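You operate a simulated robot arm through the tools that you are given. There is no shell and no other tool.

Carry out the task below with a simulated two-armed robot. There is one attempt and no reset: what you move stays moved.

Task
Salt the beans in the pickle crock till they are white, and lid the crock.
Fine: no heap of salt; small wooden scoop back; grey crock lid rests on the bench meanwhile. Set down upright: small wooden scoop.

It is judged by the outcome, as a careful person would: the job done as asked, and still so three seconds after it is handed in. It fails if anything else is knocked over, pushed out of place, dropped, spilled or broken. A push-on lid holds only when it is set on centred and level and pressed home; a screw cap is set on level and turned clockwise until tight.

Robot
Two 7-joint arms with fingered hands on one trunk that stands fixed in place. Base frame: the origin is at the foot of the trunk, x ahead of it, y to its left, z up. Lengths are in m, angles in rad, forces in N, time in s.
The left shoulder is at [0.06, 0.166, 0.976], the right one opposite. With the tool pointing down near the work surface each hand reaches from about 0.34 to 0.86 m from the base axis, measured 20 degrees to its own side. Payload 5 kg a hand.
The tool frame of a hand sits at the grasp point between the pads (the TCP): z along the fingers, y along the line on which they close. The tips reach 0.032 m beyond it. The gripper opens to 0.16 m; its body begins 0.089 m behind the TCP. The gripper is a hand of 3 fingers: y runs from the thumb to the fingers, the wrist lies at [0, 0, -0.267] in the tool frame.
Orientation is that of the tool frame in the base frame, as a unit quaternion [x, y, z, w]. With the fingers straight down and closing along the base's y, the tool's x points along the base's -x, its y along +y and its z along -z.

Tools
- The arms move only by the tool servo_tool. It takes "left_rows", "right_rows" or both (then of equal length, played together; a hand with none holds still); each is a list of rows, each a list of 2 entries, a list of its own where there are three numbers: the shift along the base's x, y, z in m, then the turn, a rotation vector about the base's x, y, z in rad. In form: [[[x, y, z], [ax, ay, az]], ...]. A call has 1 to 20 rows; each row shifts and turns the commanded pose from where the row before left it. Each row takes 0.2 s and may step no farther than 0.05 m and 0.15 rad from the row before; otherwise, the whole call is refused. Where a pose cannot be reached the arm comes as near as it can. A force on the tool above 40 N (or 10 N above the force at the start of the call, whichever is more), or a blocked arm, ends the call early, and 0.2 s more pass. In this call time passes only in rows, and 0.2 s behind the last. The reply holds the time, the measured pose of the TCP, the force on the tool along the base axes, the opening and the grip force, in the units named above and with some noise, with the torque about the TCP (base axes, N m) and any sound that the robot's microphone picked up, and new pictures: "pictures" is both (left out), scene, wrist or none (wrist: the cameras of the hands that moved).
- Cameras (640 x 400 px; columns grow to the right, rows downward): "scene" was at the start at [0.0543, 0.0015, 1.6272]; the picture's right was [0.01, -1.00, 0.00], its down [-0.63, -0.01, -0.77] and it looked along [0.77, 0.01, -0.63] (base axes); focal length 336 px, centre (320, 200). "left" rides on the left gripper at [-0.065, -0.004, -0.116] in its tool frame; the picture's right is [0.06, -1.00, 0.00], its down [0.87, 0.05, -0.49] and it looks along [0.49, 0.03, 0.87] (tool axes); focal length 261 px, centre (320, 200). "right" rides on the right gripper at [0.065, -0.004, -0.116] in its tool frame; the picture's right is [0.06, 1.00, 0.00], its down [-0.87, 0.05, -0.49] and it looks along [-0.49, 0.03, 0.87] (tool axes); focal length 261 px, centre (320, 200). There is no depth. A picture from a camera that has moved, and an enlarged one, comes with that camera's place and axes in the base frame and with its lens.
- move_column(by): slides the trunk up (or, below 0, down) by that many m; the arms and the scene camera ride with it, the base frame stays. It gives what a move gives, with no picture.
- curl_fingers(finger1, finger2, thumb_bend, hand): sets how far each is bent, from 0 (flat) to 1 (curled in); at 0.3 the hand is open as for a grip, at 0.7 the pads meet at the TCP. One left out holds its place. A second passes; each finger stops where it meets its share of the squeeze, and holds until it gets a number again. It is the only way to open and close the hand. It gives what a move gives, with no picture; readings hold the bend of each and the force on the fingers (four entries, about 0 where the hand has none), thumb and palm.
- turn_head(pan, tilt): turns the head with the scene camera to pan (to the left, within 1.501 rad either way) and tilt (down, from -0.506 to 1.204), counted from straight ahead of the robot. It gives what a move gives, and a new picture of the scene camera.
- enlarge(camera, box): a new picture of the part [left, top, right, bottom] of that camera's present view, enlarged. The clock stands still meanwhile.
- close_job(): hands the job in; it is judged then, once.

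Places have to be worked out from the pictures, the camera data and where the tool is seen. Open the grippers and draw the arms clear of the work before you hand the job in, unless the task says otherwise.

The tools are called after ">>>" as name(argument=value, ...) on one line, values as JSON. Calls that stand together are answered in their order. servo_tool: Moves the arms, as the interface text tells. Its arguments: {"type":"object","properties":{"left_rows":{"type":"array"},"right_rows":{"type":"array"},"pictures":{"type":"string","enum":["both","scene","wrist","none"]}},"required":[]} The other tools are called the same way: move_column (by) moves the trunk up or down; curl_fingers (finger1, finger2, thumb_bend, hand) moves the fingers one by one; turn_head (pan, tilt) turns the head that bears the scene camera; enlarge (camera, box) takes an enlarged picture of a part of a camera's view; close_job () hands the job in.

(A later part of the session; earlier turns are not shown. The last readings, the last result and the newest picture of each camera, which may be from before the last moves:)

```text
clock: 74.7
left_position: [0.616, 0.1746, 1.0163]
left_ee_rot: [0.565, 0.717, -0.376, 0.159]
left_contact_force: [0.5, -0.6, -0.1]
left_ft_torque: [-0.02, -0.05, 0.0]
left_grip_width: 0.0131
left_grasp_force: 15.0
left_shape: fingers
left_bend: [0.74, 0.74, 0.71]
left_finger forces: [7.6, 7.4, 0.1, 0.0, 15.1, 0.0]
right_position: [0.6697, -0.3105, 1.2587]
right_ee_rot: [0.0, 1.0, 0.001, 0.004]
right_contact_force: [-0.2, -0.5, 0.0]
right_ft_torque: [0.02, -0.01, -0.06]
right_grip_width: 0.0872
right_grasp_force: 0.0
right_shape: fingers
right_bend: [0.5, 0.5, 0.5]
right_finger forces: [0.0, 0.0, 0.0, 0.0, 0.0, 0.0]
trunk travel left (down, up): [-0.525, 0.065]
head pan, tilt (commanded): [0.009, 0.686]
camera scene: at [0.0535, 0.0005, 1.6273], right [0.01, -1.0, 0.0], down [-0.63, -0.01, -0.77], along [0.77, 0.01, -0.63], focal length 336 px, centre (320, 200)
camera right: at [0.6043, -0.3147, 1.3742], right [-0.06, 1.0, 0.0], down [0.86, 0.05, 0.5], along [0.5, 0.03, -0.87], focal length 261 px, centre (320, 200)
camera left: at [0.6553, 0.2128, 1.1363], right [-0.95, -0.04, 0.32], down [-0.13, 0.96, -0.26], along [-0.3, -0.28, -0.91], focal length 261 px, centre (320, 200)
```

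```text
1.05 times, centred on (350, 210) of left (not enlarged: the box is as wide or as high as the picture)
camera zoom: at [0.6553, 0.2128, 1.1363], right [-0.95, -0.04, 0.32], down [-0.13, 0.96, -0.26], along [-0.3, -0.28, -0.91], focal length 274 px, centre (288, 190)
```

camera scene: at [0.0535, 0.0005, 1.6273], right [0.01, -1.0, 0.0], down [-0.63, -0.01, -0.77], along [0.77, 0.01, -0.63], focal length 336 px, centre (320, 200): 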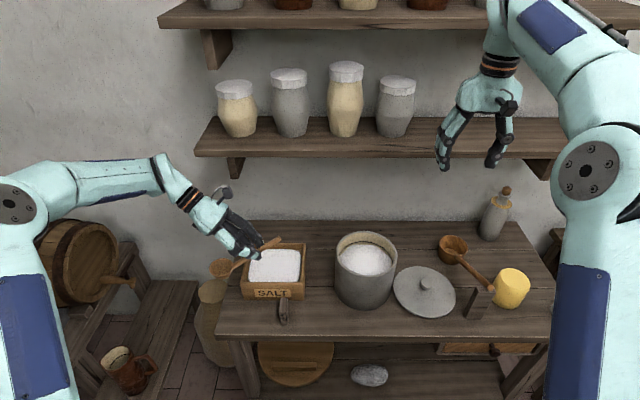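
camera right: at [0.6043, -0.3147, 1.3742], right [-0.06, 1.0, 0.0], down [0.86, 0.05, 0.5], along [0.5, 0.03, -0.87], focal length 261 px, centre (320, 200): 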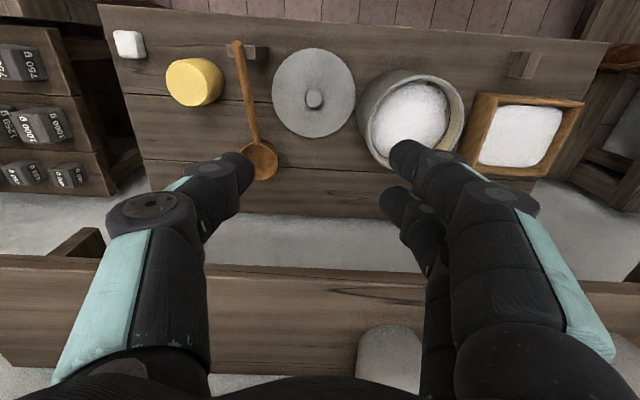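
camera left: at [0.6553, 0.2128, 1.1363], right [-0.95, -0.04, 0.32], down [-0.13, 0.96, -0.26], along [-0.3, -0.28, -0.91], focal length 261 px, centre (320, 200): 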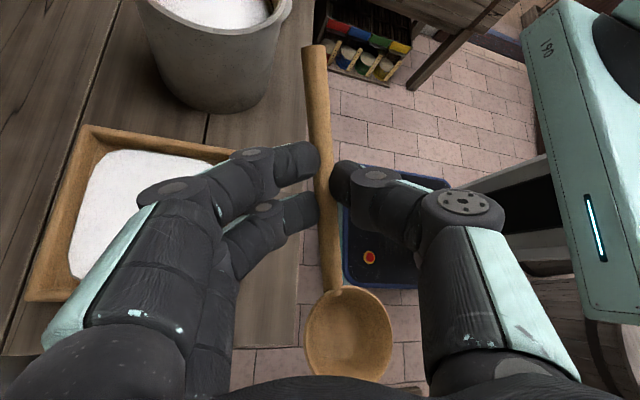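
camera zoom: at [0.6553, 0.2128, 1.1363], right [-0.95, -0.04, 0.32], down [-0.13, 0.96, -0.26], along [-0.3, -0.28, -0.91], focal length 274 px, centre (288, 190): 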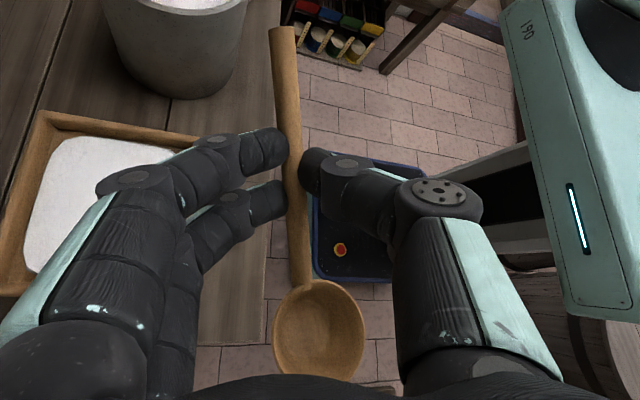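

Holding it fully level would put the knuckles into the box front when setting down, so I'll set it down with a slight roll, slightly nearer the bench edge (as it stood before), and re-grasp/nudge it into its place afterwards. First roll back a little and move over the spot, descending to a safe height.

>>> servo_tool(left_rows=[[[-0.01, 0.003, 0], [0, -0.15, 0]], [[-0.01, 0.003, 0], [0, -0.15, 0]], [[-0.008, 0.0034, -0.03], [0, 0, 0]], [[0, 0, -0.04], [0, 0, 0]], [[0, 0, -0.04], [0, 0, 0]], [[0, 0, -0.04], [0, 0, 0]]], pictures="both")

>>> enlarge(camera="scene", box=[200, 240, 310, 340])

>>> enlarge(camera="right", box=[440, 20, 640, 160])

```text
clock: 76.1
left_position: [0.5897, 0.1857, 0.8633]
left_ee_rot: [0.614, 0.686, -0.287, 0.265]
left_contact_force: [0.6, -0.3, -0.2]
left_ft_torque: [-0.02, -0.01, 0.01]
left_grip_width: 0.0129
left_grasp_force: 14.8
left_shape: fingers
left_bend: [0.74, 0.74, 0.71]
left_finger forces: [7.5, 7.3, 0.0, 0.1, 15.1, 0.0]
right_position: [0.6709, -0.3087, 1.2584]
right_ee_rot: [-0.001, 1.0, 0.0, 0.004]
right_contact_force: [-0.5, 0.8, 0.2]
right_ft_torque: [0.01, 0.02, -0.01]
right_grip_width: 0.0872
right_grasp_force: 0.0
right_shape: fingers
right_bend: [0.5, 0.5, 0.5]
right_finger forces: [0.1, 0.0, 0.1, 0.0, 0.0, 0.0]
trunk travel left (down, up): [-0.525, 0.065]
head pan, tilt (commanded): [0.009, 0.686]
camera scene: at [0.0551, 0.002, 1.6273], right [0.01, -1.0, 0.0], down [-0.63, -0.01, -0.77], along [0.77, 0.01, -0.63], focal length 336 px, centre (320, 200)
camera left: at [0.5902, 0.2238, 0.9911], right [-1.0, -0.04, 0.03], down [-0.04, 0.96, -0.28], along [-0.01, -0.29, -0.96], focal length 261 px, centre (320, 200)
```

scene: 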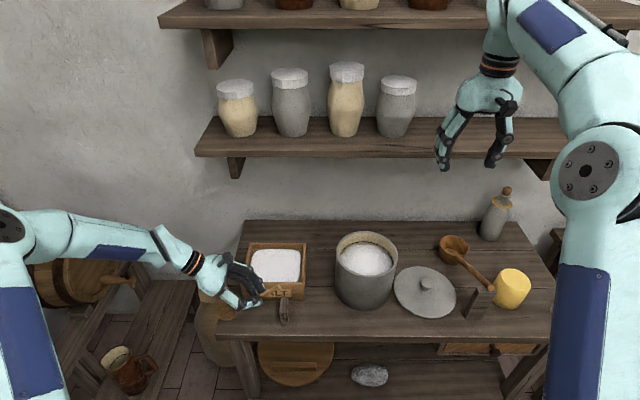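
left: 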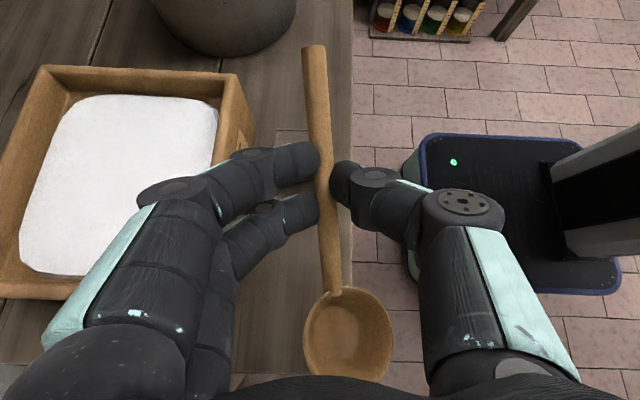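

```text
4.00 times, centred on (255, 290) of scene
camera zoom: at [0.0551, 0.002, 1.6273], right [0.01, -1.0, 0.0], down [-0.63, -0.01, -0.77], along [0.77, 0.01, -0.63], focal length 1342 px, centre (580, -160)
```

zoom: 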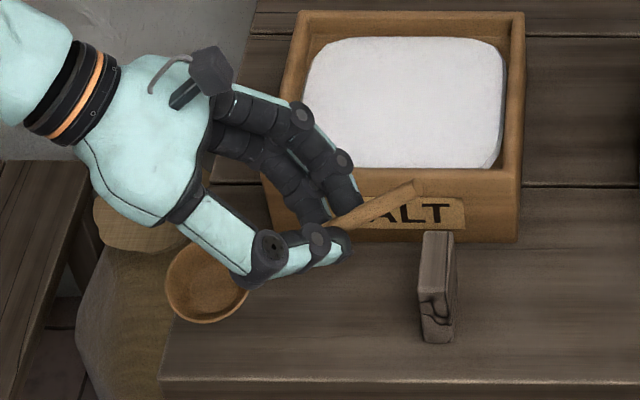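

```text
2.86 times, centred on (540, 90) of right
camera zoom: at [0.6059, -0.3129, 1.3738], right [-0.06, 1.0, 0.0], down [0.86, 0.06, 0.5], along [0.5, 0.03, -0.87], focal length 745 px, centre (-309, 514)
```

zoom: 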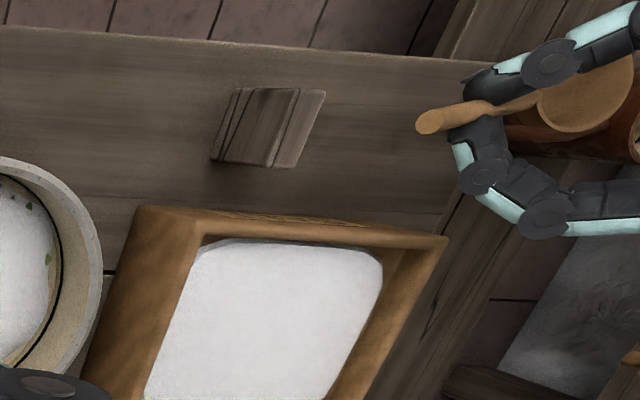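

Positions match my model: bowl (0.568, 0.257, 0.819), handle end (0.597, 0.117, 0.885). I lower it until the bowl is just about to touch the bench.

>>> servo_tool(left_rows=[[[-0.002, 0, -0.025], [0, 0, 0]], [[-0.001, 0, -0.02], [0, 0, 0]], [[0, 0, -0.015], [0, 0, 0]]], pictures="wrist")

>>> enlarge(camera="scene", box=[200, 250, 310, 340])

>>> enlarge(camera="right", box=[500, 20, 640, 120])

```text
clock: 76.9
left_position: [0.5861, 0.1876, 0.8036]
left_ee_rot: [0.614, 0.686, -0.287, 0.264]
left_contact_force: [0.7, -0.1, -0.5]
left_ft_torque: [0.0, 0.02, -0.03]
left_grip_width: 0.0129
left_grasp_force: 14.7
left_shape: fingers
left_bend: [0.74, 0.74, 0.71]
left_finger forces: [7.3, 7.5, 0.1, 0.1, 15.2, 0.0]
right_position: [0.6706, -0.3089, 1.2576]
right_ee_rot: [-0.001, 1.0, 0.0, 0.005]
right_contact_force: [0.1, 0.0, 0.7]
right_ft_torque: [-0.03, 0.0, 0.01]
right_grip_width: 0.0872
right_grasp_force: 0.1
right_shape: fingers
right_bend: [0.5, 0.5, 0.5]
right_finger forces: [0.0, 0.0, 0.0, 0.0, 0.0, 0.1]
trunk travel left (down, up): [-0.525, 0.065]
head pan, tilt (commanded): [0.009, 0.686]
camera left: at [0.587, 0.2247, 0.9294], right [-1.0, -0.04, 0.03], down [-0.04, 0.96, -0.28], along [-0.01, -0.29, -0.96], focal length 261 px, centre (320, 200)
```

left: 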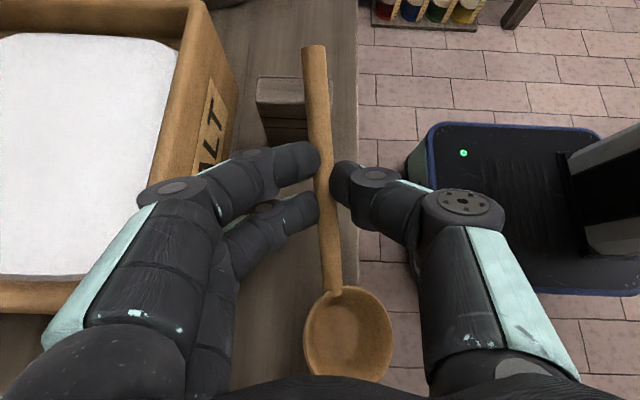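

```text
4.44 times, centred on (255, 295) of scene
camera zoom: at [0.0548, 0.0018, 1.6272], right [0.01, -1.0, 0.0], down [-0.63, -0.01, -0.77], along [0.77, 0.01, -0.63], focal length 1491 px, centre (609, -222)
```

zoom: 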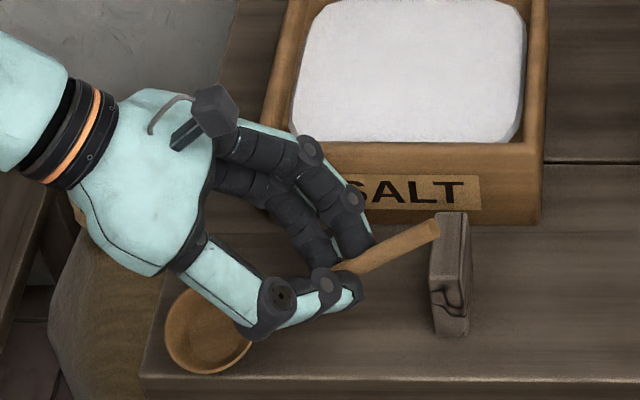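

```text
4.00 times, centred on (570, 70) of right
camera zoom: at [0.6056, -0.3132, 1.3739], right [-0.06, 1.0, 0.0], down [0.86, 0.05, 0.5], along [0.5, 0.03, -0.87], focal length 1043 px, centre (-680, 720)
```

zoom: 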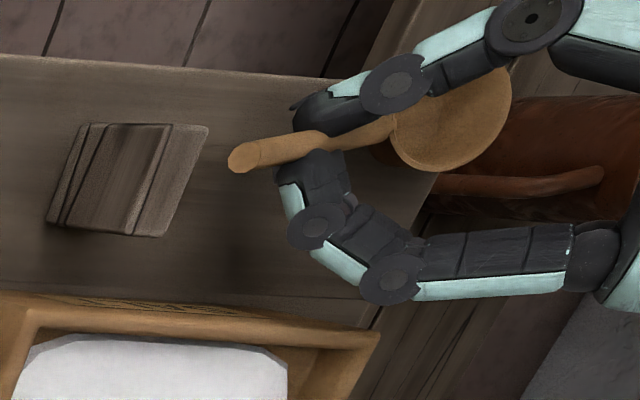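

The handle end would only just reach the block (its +y edge is at about y 0.118). I shift 16 mm toward −y, then lower the remaining few millimetres.

>>> servo_tool(left_rows=[[[0, -0.008, 0], [0, 0, 0]], [[0, -0.008, 0], [0, 0, 0]], [[0, 0, -0.005], [0, 0, 0]], [[0, 0, -0.004], [0, 0, 0]]], pictures="wrist")

>>> enlarge(camera="right", box=[500, 20, 640, 120])

>>> enlarge(camera="scene", box=[200, 250, 310, 340])

```text
clock: 77.9
left_position: [0.586, 0.1695, 0.7972]
left_ee_rot: [0.614, 0.686, -0.287, 0.264]
left_contact_force: [0.0, -0.3, 0.2]
left_ft_torque: [0.02, 0.02, -0.03]
left_grip_width: 0.0131
left_grasp_force: 15.2
left_shape: fingers
left_bend: [0.74, 0.74, 0.71]
left_finger forces: [7.4, 7.4, 0.0, 0.0, 15.1, 0.0]
right_position: [0.6699, -0.309, 1.2583]
right_ee_rot: [0.0, 1.0, 0.0, 0.004]
right_contact_force: [0.0, 0.9, -0.1]
right_ft_torque: [-0.01, 0.01, 0.01]
right_grip_width: 0.0872
right_grasp_force: 0.0
right_shape: fingers
right_bend: [0.5, 0.5, 0.5]
right_finger forces: [0.0, 0.0, 0.0, 0.1, 0.0, 0.0]
trunk travel left (down, up): [-0.525, 0.065]
head pan, tilt (commanded): [0.009, 0.686]
camera left: at [0.5874, 0.2076, 0.9221], right [-1.0, -0.04, 0.03], down [-0.04, 0.96, -0.28], along [-0.01, -0.29, -0.96], focal length 261 px, centre (320, 200)
```

left: 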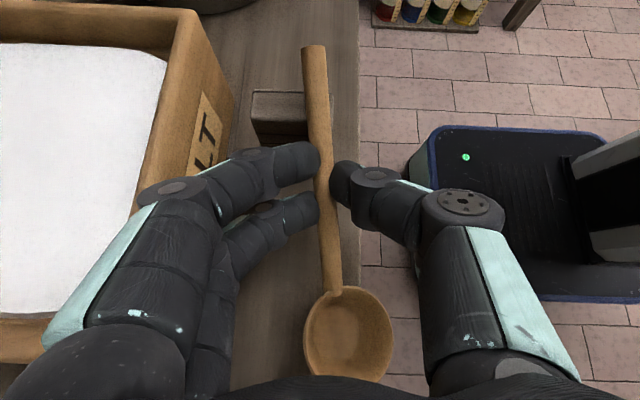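

```text
4.00 times, centred on (570, 70) of right
camera zoom: at [0.6053, -0.3135, 1.3739], right [-0.06, 1.0, 0.0], down [0.86, 0.05, 0.5], along [0.5, 0.03, -0.87], focal length 1043 px, centre (-680, 720)
```

zoom: 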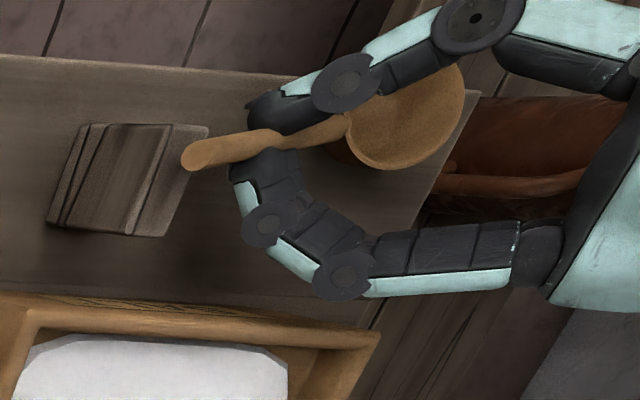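

```text
4.44 times, centred on (255, 295) of scene
camera zoom: at [0.0545, 0.0015, 1.6272], right [0.01, -1.0, 0.0], down [-0.63, -0.01, -0.77], along [0.77, 0.01, -0.63], focal length 1491 px, centre (609, -222)
```

zoom: 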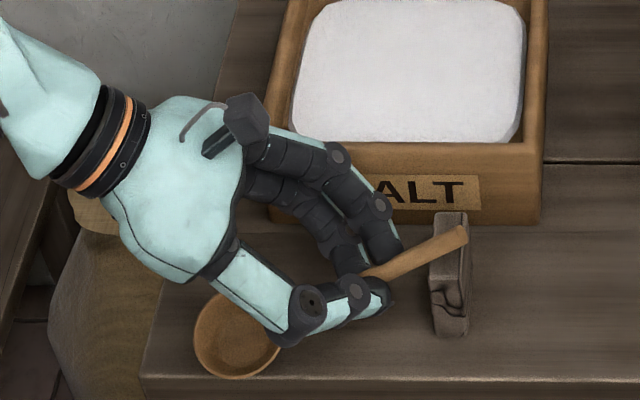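

The handle end is above the block now and nothing touches yet. I lower in 3 mm steps until the bowl meets the bench.

>>> servo_tool(left_rows=[[[0.001, 0, -0.003], [0, 0, 0]], [[0.001, 0, -0.003], [0, 0, 0]]], pictures="none")

```text
clock: 78.5
left_position: [0.5881, 0.1698, 0.7887]
left_ee_rot: [0.613, 0.686, -0.288, 0.266]
left_contact_force: [-0.2, -0.3, 1.2]
left_ft_torque: [0.01, 0.02, 0.03]
left_grip_width: 0.0131
left_grasp_force: 14.8
left_shape: fingers
left_bend: [0.74, 0.74, 0.71]
left_finger forces: [7.4, 7.0, 0.1, 0.0, 15.2, 0.0]
right_position: [0.6703, -0.3092, 1.258]
right_ee_rot: [-0.002, 1.0, 0.0, 0.004]
right_contact_force: [0.5, -0.2, 0.0]
right_ft_torque: [0.0, 0.03, -0.02]
right_grip_width: 0.0871
right_grasp_force: 0.0
right_shape: fingers
right_bend: [0.5, 0.5, 0.5]
right_finger forces: [0.1, 0.0, 0.0, 0.0, 0.0, 0.0]
trunk travel left (down, up): [-0.525, 0.065]
head pan, tilt (commanded): [0.009, 0.686]
```

>>> servo_tool(left_rows=[[[0, 0, -0.003], [0, 0, 0]], [[0, 0, -0.003], [0, 0, 0]]], pictures="wrist")

>>> enlarge(camera="scene", box=[210, 260, 310, 340])

>>> enlarge(camera="right", box=[500, 20, 640, 120])

```text
clock: 79.1
left_position: [0.5887, 0.168, 0.7858]
left_ee_rot: [0.614, 0.686, -0.287, 0.265]
left_contact_force: [4.0, 0.8, 16.5]
left_ft_torque: [-0.34, 0.07, 0.12]
left_grip_width: 0.0137
left_grasp_force: 17.0
left_shape: fingers
left_bend: [0.74, 0.74, 0.71]
left_finger forces: [13.6, 5.7, 0.0, 0.0, 14.6, 0.0]
right_position: [0.6704, -0.3095, 1.2584]
right_ee_rot: [-0.001, 1.0, -0.001, 0.004]
right_contact_force: [-0.1, 1.1, 0.1]
right_ft_torque: [-0.02, 0.01, 0.01]
right_grip_width: 0.087
right_grasp_force: 0.1
right_shape: fingers
right_bend: [0.5, 0.5, 0.5]
right_finger forces: [0.0, 0.0, 0.0, 0.0, 0.0, 0.0]
trunk travel left (down, up): [-0.525, 0.065]
head pan, tilt (commanded): [0.009, 0.686]
camera left: at [0.5894, 0.2067, 0.9117], right [-1.0, -0.04, 0.02], down [-0.04, 0.96, -0.29], along [-0.01, -0.29, -0.96], focal length 261 px, centre (320, 200)
```

left: 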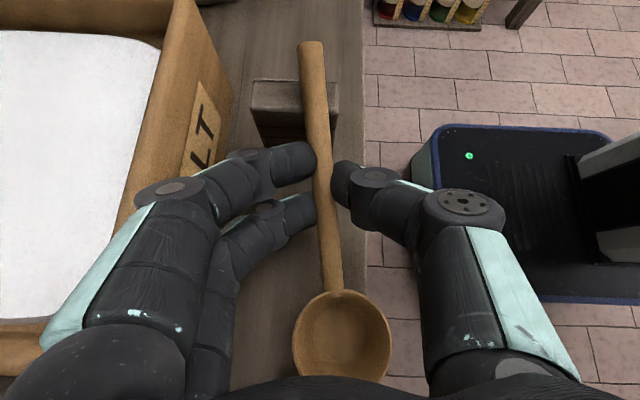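

```text
5.00 times, centred on (260, 300) of scene
camera zoom: at [0.0538, 0.0014, 1.6274], right [0.01, -1.0, 0.0], down [-0.63, -0.01, -0.77], along [0.77, 0.01, -0.63], focal length 1677 px, centre (620, -300)
```

zoom: 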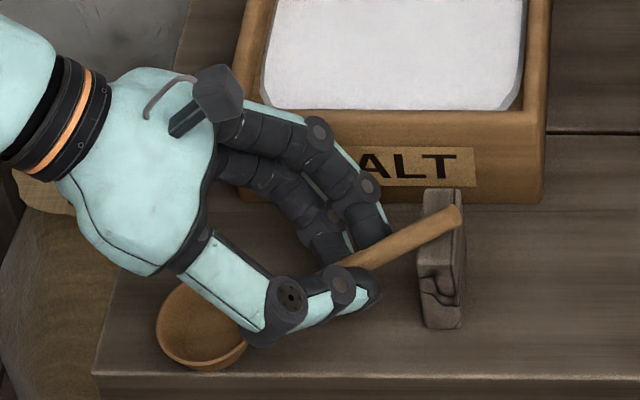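

```text
4.00 times, centred on (570, 70) of right
camera zoom: at [0.6048, -0.3136, 1.3743], right [-0.06, 1.0, 0.0], down [0.86, 0.05, 0.5], along [0.5, 0.03, -0.87], focal length 1043 px, centre (-680, 720)
```

zoom: 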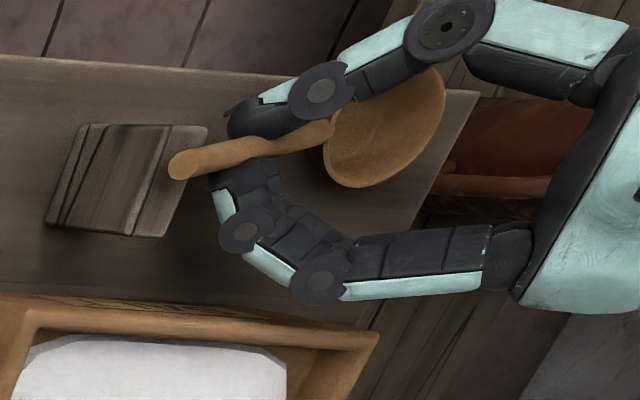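

The bowl pressed flat onto the bench (16 N) and rolled level in the grip; the handle end is over the block. I ease the pressure by 2 mm and then open all fingers slightly together to release it.

>>> servo_tool(left_rows=[[[0, 0, 0.0025], [0, 0, 0]]], pictures="none")

>>> curl_fingers(hand="left", finger1=0.64, finger2=0.64, thumb_bend=0.62)

>>> enlarge(camera="left", box=[220, 20, 460, 400])

>>> enlarge(camera="scene", box=[210, 260, 310, 340])

>>> enlarge(camera="right", box=[500, 20, 640, 120])

```text
clock: 79.5
left_position: [0.5884, 0.1704, 0.7859]
left_ee_rot: [0.614, 0.686, -0.287, 0.264]
left_contact_force: [1.7, 0.7, 3.2]
left_ft_torque: [-0.11, 0.01, 0.05]
left_grip_width: 0.0139
left_grasp_force: 16.5
left_shape: fingers
left_bend: [0.74, 0.74, 0.71]
left_finger forces: [11.5, 6.4, 0.0, 0.0, 15.7, 0.0]
right_position: [0.6697, -0.309, 1.2583]
right_ee_rot: [0.0, 1.0, 0.0, 0.005]
right_contact_force: [-0.1, -0.4, -0.4]
right_ft_torque: [0.0, -0.01, -0.03]
right_grip_width: 0.087
right_grasp_force: 0.0
right_shape: fingers
right_bend: [0.5, 0.5, 0.5]
right_finger forces: [0.0, 0.0, 0.1, 0.1, 0.1, 0.0]
trunk travel left (down, up): [-0.525, 0.065]
head pan, tilt (commanded): [0.009, 0.686]
```

```text
clock: 80.5
left_position: [0.588, 0.1696, 0.7881]
left_ee_rot: [0.613, 0.687, -0.287, 0.265]
left_contact_force: [-0.3, 0.5, 0.4]
left_ft_torque: [0.01, 0.0, 0.0]
left_grip_width: 0.0354
left_grasp_force: 0.0
left_shape: fingers
left_bend: [0.64, 0.64, 0.62]
left_finger forces: [0.0, 0.0, 0.1, 0.1, 0.0, 0.0]
right_position: [0.6703, -0.3099, 1.2582]
right_ee_rot: [-0.001, 1.0, 0.001, 0.004]
right_contact_force: [0.0, -0.9, -0.1]
right_ft_torque: [0.03, 0.01, -0.02]
right_grip_width: 0.0871
right_grasp_force: 0.0
right_shape: fingers
right_bend: [0.5, 0.5, 0.5]
right_finger forces: [0.0, 0.0, 0.1, 0.1, 0.0, 0.0]
trunk travel left (down, up): [-0.525, 0.065]
head pan, tilt (commanded): [0.009, 0.686]
```

```text
1.05 times, centred on (340, 210) of left (not enlarged: the box is as wide or as high as the picture)
camera zoom: at [0.5893, 0.2072, 0.9131], right [-1.0, -0.04, 0.03], down [-0.04, 0.96, -0.28], along [-0.01, -0.29, -0.96], focal length 274 px, centre (299, 190)
```

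zoom: 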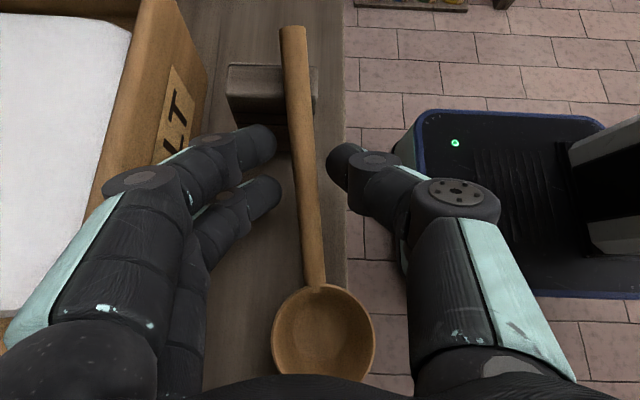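

```text
5.00 times, centred on (260, 300) of scene
camera zoom: at [0.0544, 0.0015, 1.6272], right [0.01, -1.0, 0.0], down [-0.63, -0.01, -0.77], along [0.77, 0.01, -0.63], focal length 1677 px, centre (620, -300)
```

zoom: 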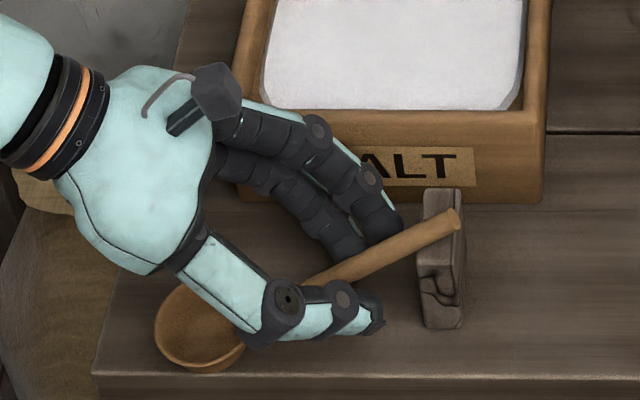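

```text
4.00 times, centred on (570, 70) of right
camera zoom: at [0.6053, -0.3135, 1.3739], right [-0.06, 1.0, 0.0], down [0.86, 0.05, 0.5], along [0.5, 0.03, -0.87], focal length 1043 px, centre (-680, 720)
```

zoom: 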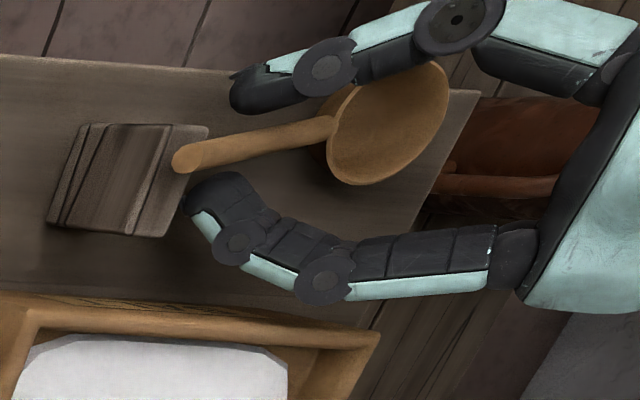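

The scoop is released, flat on the bench with its handle on the block. I retreat the hand up and away, then look.

>>> servo_tool(left_rows=[[[0, 0.005, 0.01], [0, 0, 0]], [[0, 0.015, 0.03], [0, 0, 0]], [[0, 0.02, 0.04], [0, 0, 0]], [[-0.02, 0.01, 0.04], [0, 0, 0]], [[-0.03, 0.0, 0.04], [0, 0, 0]]], pictures="both")

>>> enlarge(camera="scene", box=[210, 260, 310, 340])

>>> enlarge(camera="right", box=[500, 20, 640, 120])

```text
clock: 81.7
left_position: [0.5361, 0.2182, 0.9465]
left_ee_rot: [0.615, 0.685, -0.288, 0.264]
left_contact_force: [-0.1, -0.2, -0.6]
left_ft_torque: [-0.01, -0.01, 0.02]
left_grip_width: 0.0359
left_grasp_force: 0.0
left_shape: fingers
left_bend: [0.64, 0.64, 0.62]
left_finger forces: [0.0, 0.1, 0.0, 0.1, 0.0, 0.0]
right_position: [0.6688, -0.3096, 1.2593]
right_ee_rot: [0.0, 1.0, 0.0, 0.006]
right_contact_force: [-0.2, -0.5, 0.2]
right_ft_torque: [0.02, -0.02, -0.03]
right_grip_width: 0.0874
right_grasp_force: 0.0
right_shape: fingers
right_bend: [0.5, 0.5, 0.5]
right_finger forces: [0.1, 0.1, 0.0, 0.0, 0.0, 0.1]
trunk travel left (down, up): [-0.525, 0.065]
head pan, tilt (commanded): [0.009, 0.686]
camera scene: at [0.0531, 0.0011, 1.6272], right [0.01, -1.0, 0.0], down [-0.63, -0.01, -0.77], along [0.77, 0.01, -0.63], focal length 336 px, centre (320, 200)
camera left: at [0.5371, 0.2556, 1.0723], right [-1.0, -0.04, 0.02], down [-0.04, 0.96, -0.28], along [-0.01, -0.29, -0.96], focal length 261 px, centre (320, 200)
```

scene: 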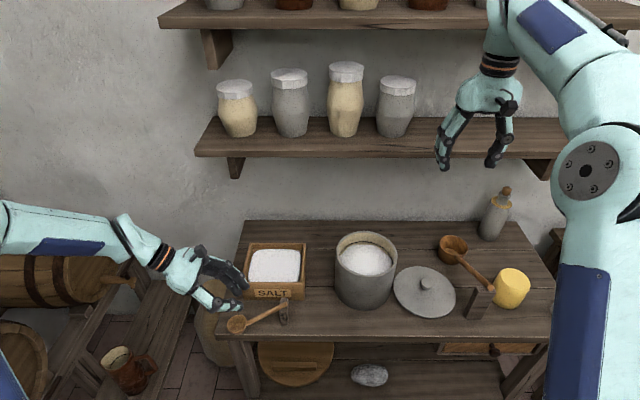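
left: 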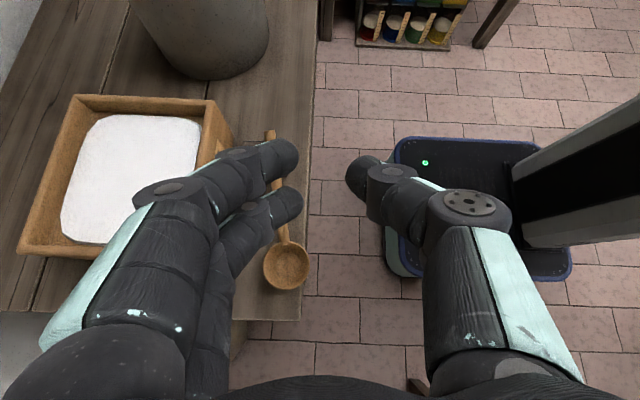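

```text
5.00 times, centred on (260, 300) of scene
camera zoom: at [0.0531, 0.0011, 1.6272], right [0.01, -1.0, 0.0], down [-0.63, -0.01, -0.77], along [0.77, 0.01, -0.63], focal length 1677 px, centre (620, -300)
```

zoom: 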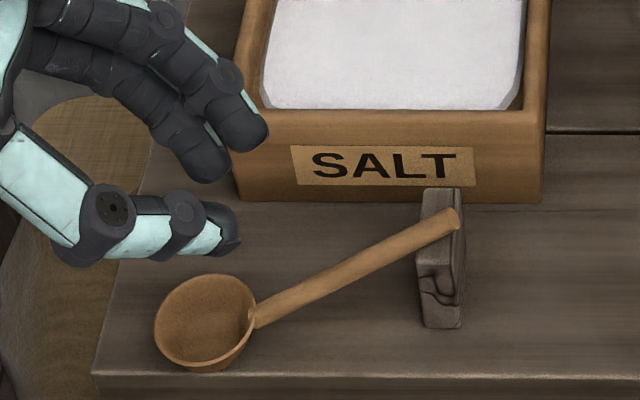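

```text
4.00 times, centred on (570, 70) of right
camera zoom: at [0.604, -0.3141, 1.3745], right [-0.06, 1.0, 0.0], down [0.86, 0.05, 0.5], along [0.5, 0.03, -0.87], focal length 1043 px, centre (-680, 720)
```

zoom: 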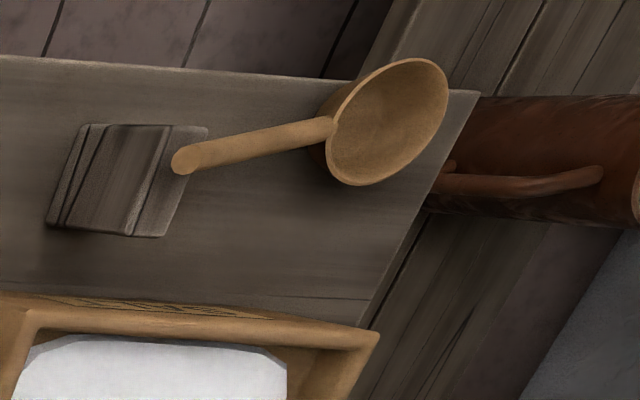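

The scoop stands upright on its rest, but its bowl (0.570, 0.243) is about 3.5 cm nearer the bench edge than originally. I'll turn the left hand upright beside it so I can gently nudge the bowl inward.

>>> servo_tool(left_rows=[[[-0.008, 0.004, 0.005], [0.1338, 0, 0]], [[-0.008, 0.004, 0.005], [0.1338, 0, 0]], [[-0.008, 0.004, 0.0], [0.1338, 0, 0]], [[-0.008, 0.004, 0.0], [0.1338, 0, 0]], [[-0.008, 0.004, 0.0], [0.1338, 0, 0]], [[-0.008, 0.004, 0.0], [0.1338, 0, 0]], [[0, 0, 0], [0, 0, 0.1428]], [[0, 0, 0], [0, 0, 0.1428]], [[0, 0, 0], [0, 0, 0.1428]], [[0, 0, 0], [0, 0, 0.1428]], [[0, 0, 0], [0, 0, 0.1428]], [[0, 0, 0], [0, 0, 0.1428]], [[0, 0, 0], [0, 0, 0.1428]], [[0, 0, 0], [0, 0, 0.1428]], [[0, 0, 0], [0, 0, 0.1428]], [[0, 0, 0], [0, 0, 0.1428]], [[0, 0, 0], [0, 0, 0.1428]]], pictures="both")

```text
clock: 85.3
left_position: [0.4892, 0.2435, 0.9586]
left_ee_rot: [-0.053, 0.999, 0.005, -0.001]
left_contact_force: [1.7, 0.9, -0.2]
left_ft_torque: [0.01, -0.02, -0.02]
left_grip_width: 0.0357
left_grasp_force: 0.1
left_shape: fingers
left_bend: [0.64, 0.64, 0.62]
left_finger forces: [0.0, 0.0, 0.0, 0.1, 0.0, 0.0]
right_position: [0.67, -0.3094, 1.2581]
right_ee_rot: [-0.001, 1.0, 0.001, 0.004]
right_contact_force: [-0.2, 0.7, 0.5]
right_ft_torque: [0.03, 0.0, 0.01]
right_grip_width: 0.0874
right_grasp_force: 0.2
right_shape: fingers
right_bend: [0.5, 0.5, 0.5]
right_finger forces: [0.0, 0.1, 0.0, 0.0, 0.1, 0.0]
trunk travel left (down, up): [-0.525, 0.065]
head pan, tilt (commanded): [0.009, 0.686]
camera scene: at [0.0544, 0.0012, 1.6272], right [0.01, -1.0, 0.0], down [-0.63, -0.01, -0.77], along [0.77, 0.01, -0.63], focal length 336 px, centre (320, 200)
camera left: at [0.5544, 0.2452, 1.0713], right [0.05, -1.0, -0.01], down [-0.87, -0.04, 0.49], along [-0.49, -0.01, -0.87], focal length 261 px, centre (320, 200)
```

scene: 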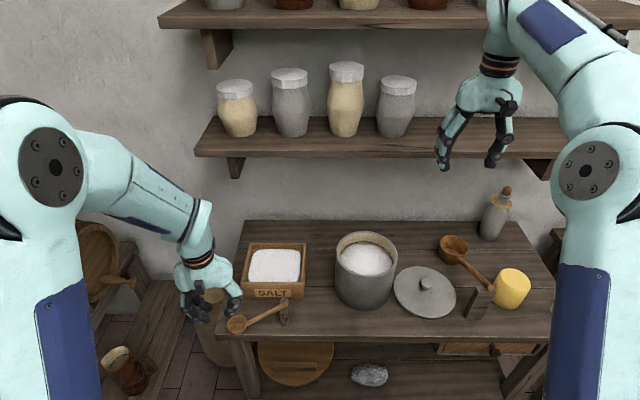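
left: 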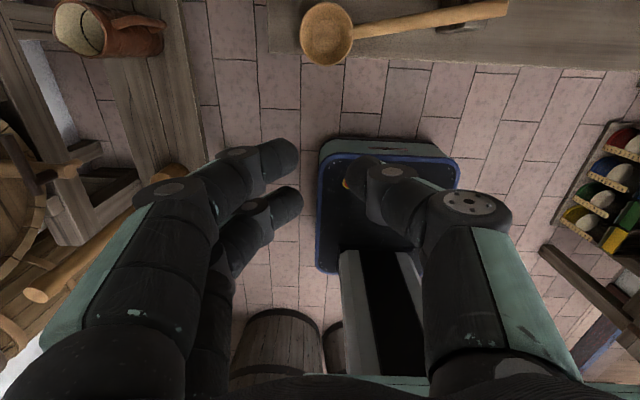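

The hand is upright in front of the bench edge. I close the fingers and lower them to bowl height, just in front of the bowl.

>>> curl_fingers(hand="left", finger1=0.7, finger2=0.7, thumb_bend=0.7)

>>> servo_tool(left_rows=[[[0, -0.002, -0.04], [0, 0, 0]], [[0, -0.002, -0.04], [0, 0, 0]], [[0, -0.002, -0.04], [0, 0, 0]], [[0, 0, -0.04], [0, 0, 0]], [[0, 0, -0.03], [0, 0, 0]]], pictures="both")

>>> enlarge(camera="scene", box=[200, 250, 310, 350])

>>> enlarge(camera="right", box=[500, 10, 640, 110])

```text
clock: 86.3
left_position: [0.4889, 0.245, 0.9569]
left_ee_rot: [-0.054, 0.999, 0.006, -0.001]
left_contact_force: [-0.3, 0.2, 0.2]
left_ft_torque: [0.02, -0.06, 0.02]
left_grip_width: 0.0128
left_grasp_force: 0.1
left_shape: fingers
left_bend: [0.7, 0.7, 0.7]
left_finger forces: [0.1, 0.2, 0.0, 0.0, 0.0, 0.0]
right_position: [0.6696, -0.3092, 1.2584]
right_ee_rot: [-0.001, 1.0, 0.0, 0.004]
right_contact_force: [-0.5, -0.2, 0.0]
right_ft_torque: [0.0, 0.01, -0.02]
right_grip_width: 0.087
right_grasp_force: 0.2
right_shape: fingers
right_bend: [0.5, 0.5, 0.5]
right_finger forces: [0.0, 0.0, 0.0, 0.0, 0.1, 0.0]
trunk travel left (down, up): [-0.525, 0.065]
head pan, tilt (commanded): [0.009, 0.686]
```

```text
clock: 87.5
left_position: [0.491, 0.2384, 0.767]
left_ee_rot: [-0.053, 0.999, 0.005, 0.0]
left_contact_force: [-0.7, 0.0, -0.9]
left_ft_torque: [0.03, 0.04, -0.01]
left_grip_width: 0.0128
left_grasp_force: 0.0
left_shape: fingers
left_bend: [0.7, 0.7, 0.7]
left_finger forces: [0.0, 0.1, 0.1, 0.0, 0.0, 0.0]
right_position: [0.6717, -0.3089, 1.2573]
right_ee_rot: [0.0, 1.0, 0.0, 0.004]
right_contact_force: [0.6, 1.1, -0.4]
right_ft_torque: [0.0, 0.01, -0.01]
right_grip_width: 0.0873
right_grasp_force: 0.0
right_shape: fingers
right_bend: [0.5, 0.5, 0.5]
right_finger forces: [0.0, 0.0, 0.0, 0.0, 0.0, 0.0]
trunk travel left (down, up): [-0.525, 0.065]
head pan, tilt (commanded): [0.009, 0.686]
camera scene: at [0.0548, 0.0016, 1.6272], right [0.01, -1.0, 0.0], down [-0.63, -0.01, -0.77], along [0.77, 0.01, -0.63], focal length 336 px, centre (320, 200)
camera left: at [0.5564, 0.2404, 0.8814], right [0.04, -1.0, -0.01], down [-0.87, -0.04, 0.49], along [-0.49, -0.01, -0.87], focal length 261 px, centre (320, 200)
```

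scene: 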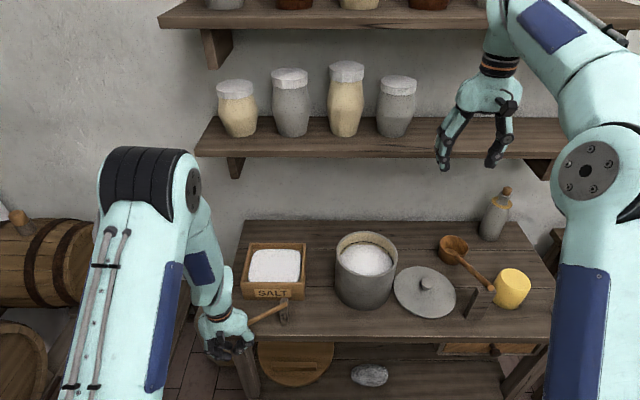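
left: 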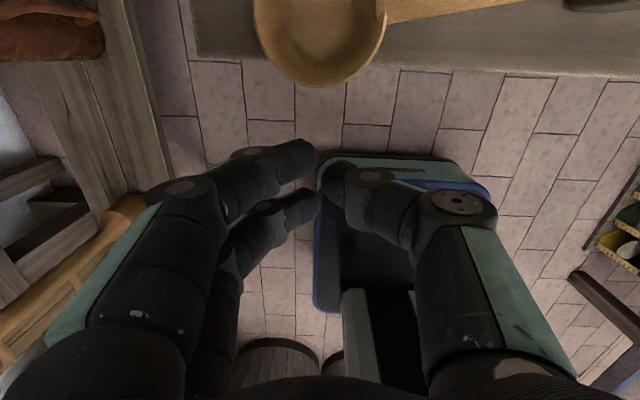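

```text
4.00 times, centred on (255, 300) of scene
camera zoom: at [0.0548, 0.0016, 1.6272], right [0.01, -1.0, 0.0], down [-0.63, -0.01, -0.77], along [0.77, 0.01, -0.63], focal length 1342 px, centre (580, -200)
```

zoom: 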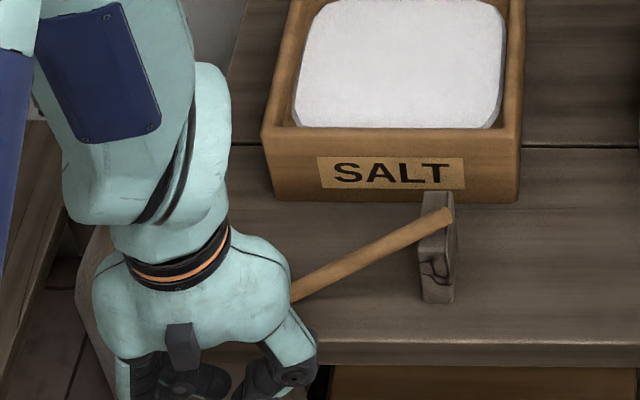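

```text
4.00 times, centred on (570, 60) of right
camera zoom: at [0.6057, -0.3134, 1.3738], right [-0.06, 1.0, 0.0], down [0.86, 0.05, 0.5], along [0.5, 0.03, -0.87], focal length 1043 px, centre (-680, 760)
```

zoom: 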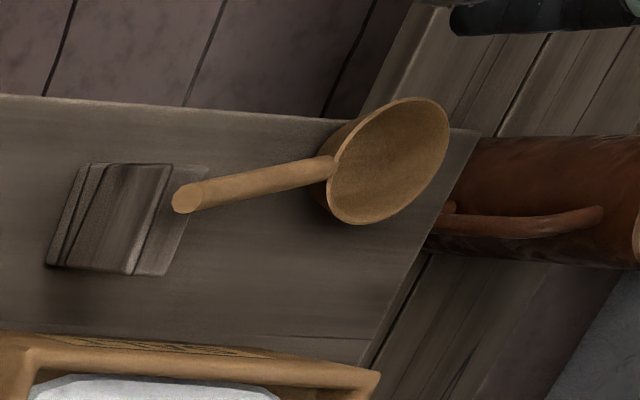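

Fingers are in front of the bowl at the right height. I push slowly toward +x and check after 3 cm.

>>> servo_tool(left_rows=[[[0.01, 0, 0], [0, 0, 0]], [[0.01, 0, 0], [0, 0, 0]], [[0.006, 0, 0], [0, 0, 0]], [[0.006, 0, 0], [0, 0, 0]]], pictures="wrist")

>>> enlarge(camera="right", box=[500, 10, 640, 110])

```text
clock: 88.5
left_position: [0.5217, 0.2375, 0.767]
left_ee_rot: [-0.053, 0.999, 0.005, 0.0]
left_contact_force: [-0.4, 0.3, -1.1]
left_ft_torque: [0.04, 0.01, 0.0]
left_grip_width: 0.0128
left_grasp_force: 0.1
left_shape: fingers
left_bend: [0.7, 0.7, 0.7]
left_finger forces: [0.2, 0.0, 0.0, 0.1, 0.0, 0.0]
right_position: [0.6703, -0.3095, 1.2576]
right_ee_rot: [-0.001, 1.0, 0.0, 0.004]
right_contact_force: [-0.4, -0.7, 0.3]
right_ft_torque: [0.0, 0.03, -0.01]
right_grip_width: 0.0872
right_grasp_force: 0.0
right_shape: fingers
right_bend: [0.5, 0.5, 0.5]
right_finger forces: [0.0, 0.1, 0.0, 0.1, 0.1, 0.0]
trunk travel left (down, up): [-0.525, 0.065]
head pan, tilt (commanded): [0.009, 0.686]
camera left: at [0.5866, 0.2397, 0.8817], right [0.04, -1.0, -0.01], down [-0.87, -0.04, 0.49], along [-0.49, -0.01, -0.87], focal length 261 px, centre (320, 200)
```

left: 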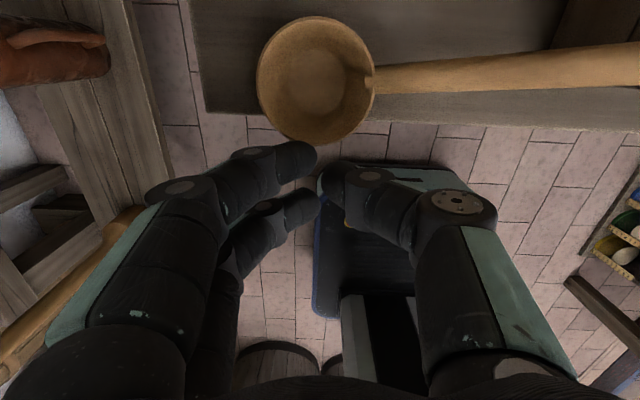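

```text
4.00 times, centred on (570, 60) of right
camera zoom: at [0.6053, -0.3136, 1.3739], right [-0.06, 1.0, 0.0], down [0.86, 0.05, 0.5], along [0.5, 0.03, -0.87], focal length 1043 px, centre (-680, 760)
```

zoom: 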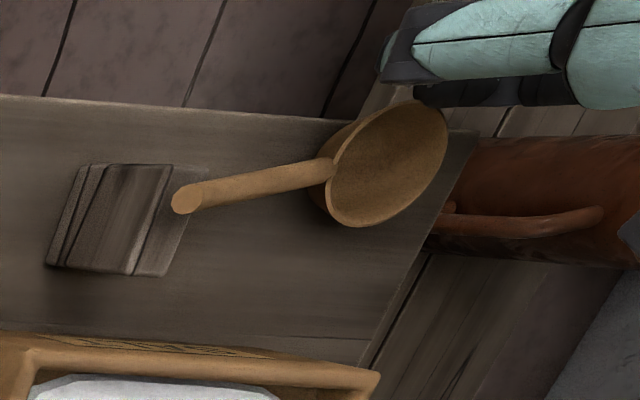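

The fingertips are just at the bowl's rim. I push on in 5 mm steps.

>>> servo_tool(left_rows=[[[0.005, 0, 0], [0, 0, 0]], [[0.005, 0, 0], [0, 0, 0]], [[0.005, 0, 0], [0, 0, 0]]], pictures="wrist")

>>> enlarge(camera="right", box=[500, 10, 640, 110])

```text
clock: 89.3
left_position: [0.5377, 0.2379, 0.766]
left_ee_rot: [-0.053, 0.999, 0.005, 0.001]
left_contact_force: [0.0, 0.0, -0.5]
left_ft_torque: [0.04, 0.03, -0.04]
left_grip_width: 0.0128
left_grasp_force: 0.2
left_shape: fingers
left_bend: [0.7, 0.7, 0.7]
left_finger forces: [0.1, 0.1, 0.1, 0.0, 0.0, 0.1]
right_position: [0.6705, -0.3091, 1.2584]
right_ee_rot: [-0.001, 1.0, 0.0, 0.005]
right_contact_force: [-0.6, -0.1, -0.2]
right_ft_torque: [-0.01, 0.0, -0.01]
right_grip_width: 0.0875
right_grasp_force: 0.1
right_shape: fingers
right_bend: [0.5, 0.5, 0.5]
right_finger forces: [0.0, 0.0, 0.0, 0.0, 0.0, 0.0]
trunk travel left (down, up): [-0.525, 0.065]
head pan, tilt (commanded): [0.009, 0.686]
camera left: at [0.6016, 0.2385, 0.8808], right [0.04, -1.0, -0.01], down [-0.87, -0.04, 0.49], along [-0.49, -0.01, -0.87], focal length 261 px, centre (320, 200)
```

left: 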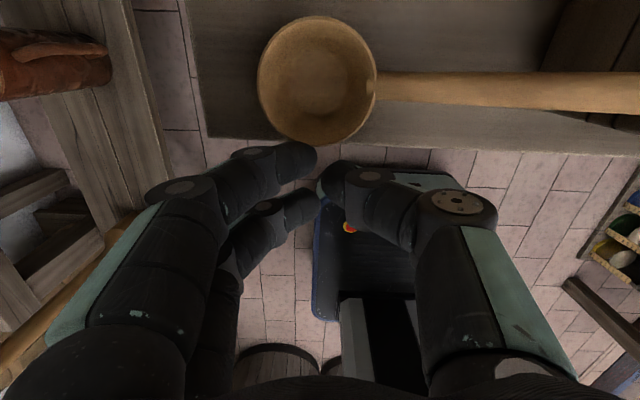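

```text
4.00 times, centred on (570, 60) of right
camera zoom: at [0.6053, -0.3136, 1.3739], right [-0.06, 1.0, 0.0], down [0.86, 0.05, 0.5], along [0.5, 0.03, -0.87], focal length 1043 px, centre (-680, 760)
```

zoom: 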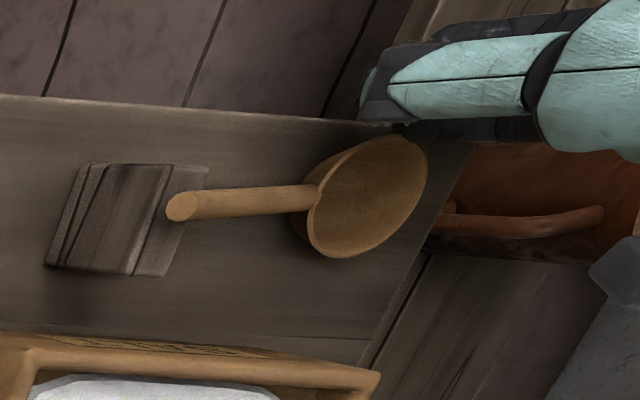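

The bowl slides inward nicely with the handle pivoting on the block. I push about 1.7 cm further.

>>> servo_tool(left_rows=[[[0.005, 0, 0], [0, 0, 0]], [[0.005, 0, 0], [0, 0, 0]], [[0.005, 0, 0], [0, 0, 0]]], pictures="wrist")

>>> enlarge(camera="right", box=[500, 10, 640, 110])

```text
clock: 90.1
left_position: [0.5524, 0.2374, 0.7674]
left_ee_rot: [-0.053, 0.999, 0.005, 0.0]
left_contact_force: [0.3, 0.3, -0.8]
left_ft_torque: [-0.02, -0.02, 0.02]
left_grip_width: 0.0126
left_grasp_force: 0.1
left_shape: fingers
left_bend: [0.7, 0.7, 0.7]
left_finger forces: [0.2, 0.0, 0.0, 0.0, 0.0, 0.0]
right_position: [0.671, -0.3099, 1.2589]
right_ee_rot: [-0.001, 1.0, 0.0, 0.004]
right_contact_force: [0.0, -0.3, 0.4]
right_ft_torque: [0.02, 0.03, -0.02]
right_grip_width: 0.0868
right_grasp_force: 0.0
right_shape: fingers
right_bend: [0.5, 0.5, 0.5]
right_finger forces: [0.0, 0.0, 0.1, 0.0, 0.1, 0.1]
trunk travel left (down, up): [-0.525, 0.065]
head pan, tilt (commanded): [0.009, 0.686]
camera left: at [0.6166, 0.2391, 0.8807], right [0.04, -1.0, -0.01], down [-0.87, -0.04, 0.49], along [-0.49, -0.01, -0.87], focal length 261 px, centre (320, 200)
```

left: 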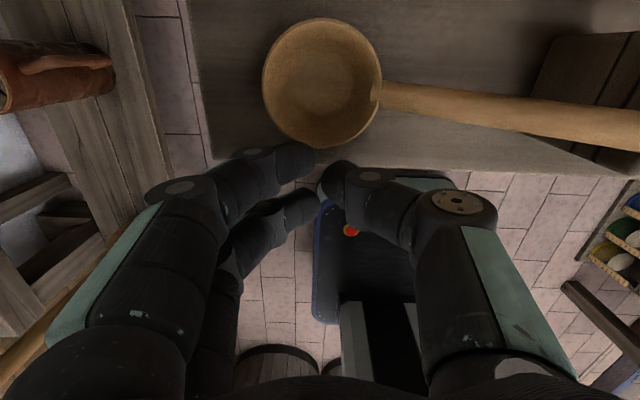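

```text
4.00 times, centred on (570, 60) of right
camera zoom: at [0.6053, -0.3136, 1.3739], right [-0.06, 1.0, 0.0], down [0.86, 0.05, 0.5], along [0.5, 0.03, -0.87], focal length 1043 px, centre (-680, 760)
```

zoom: 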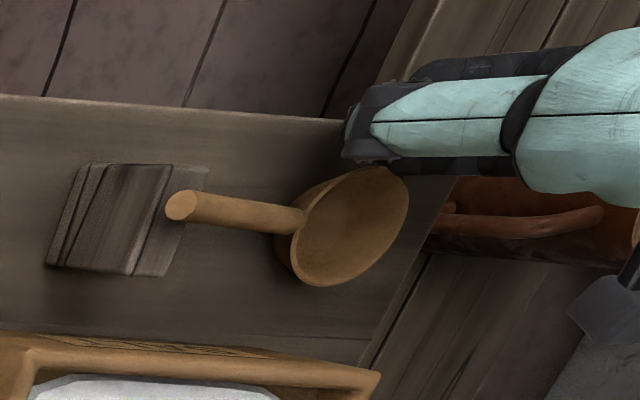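

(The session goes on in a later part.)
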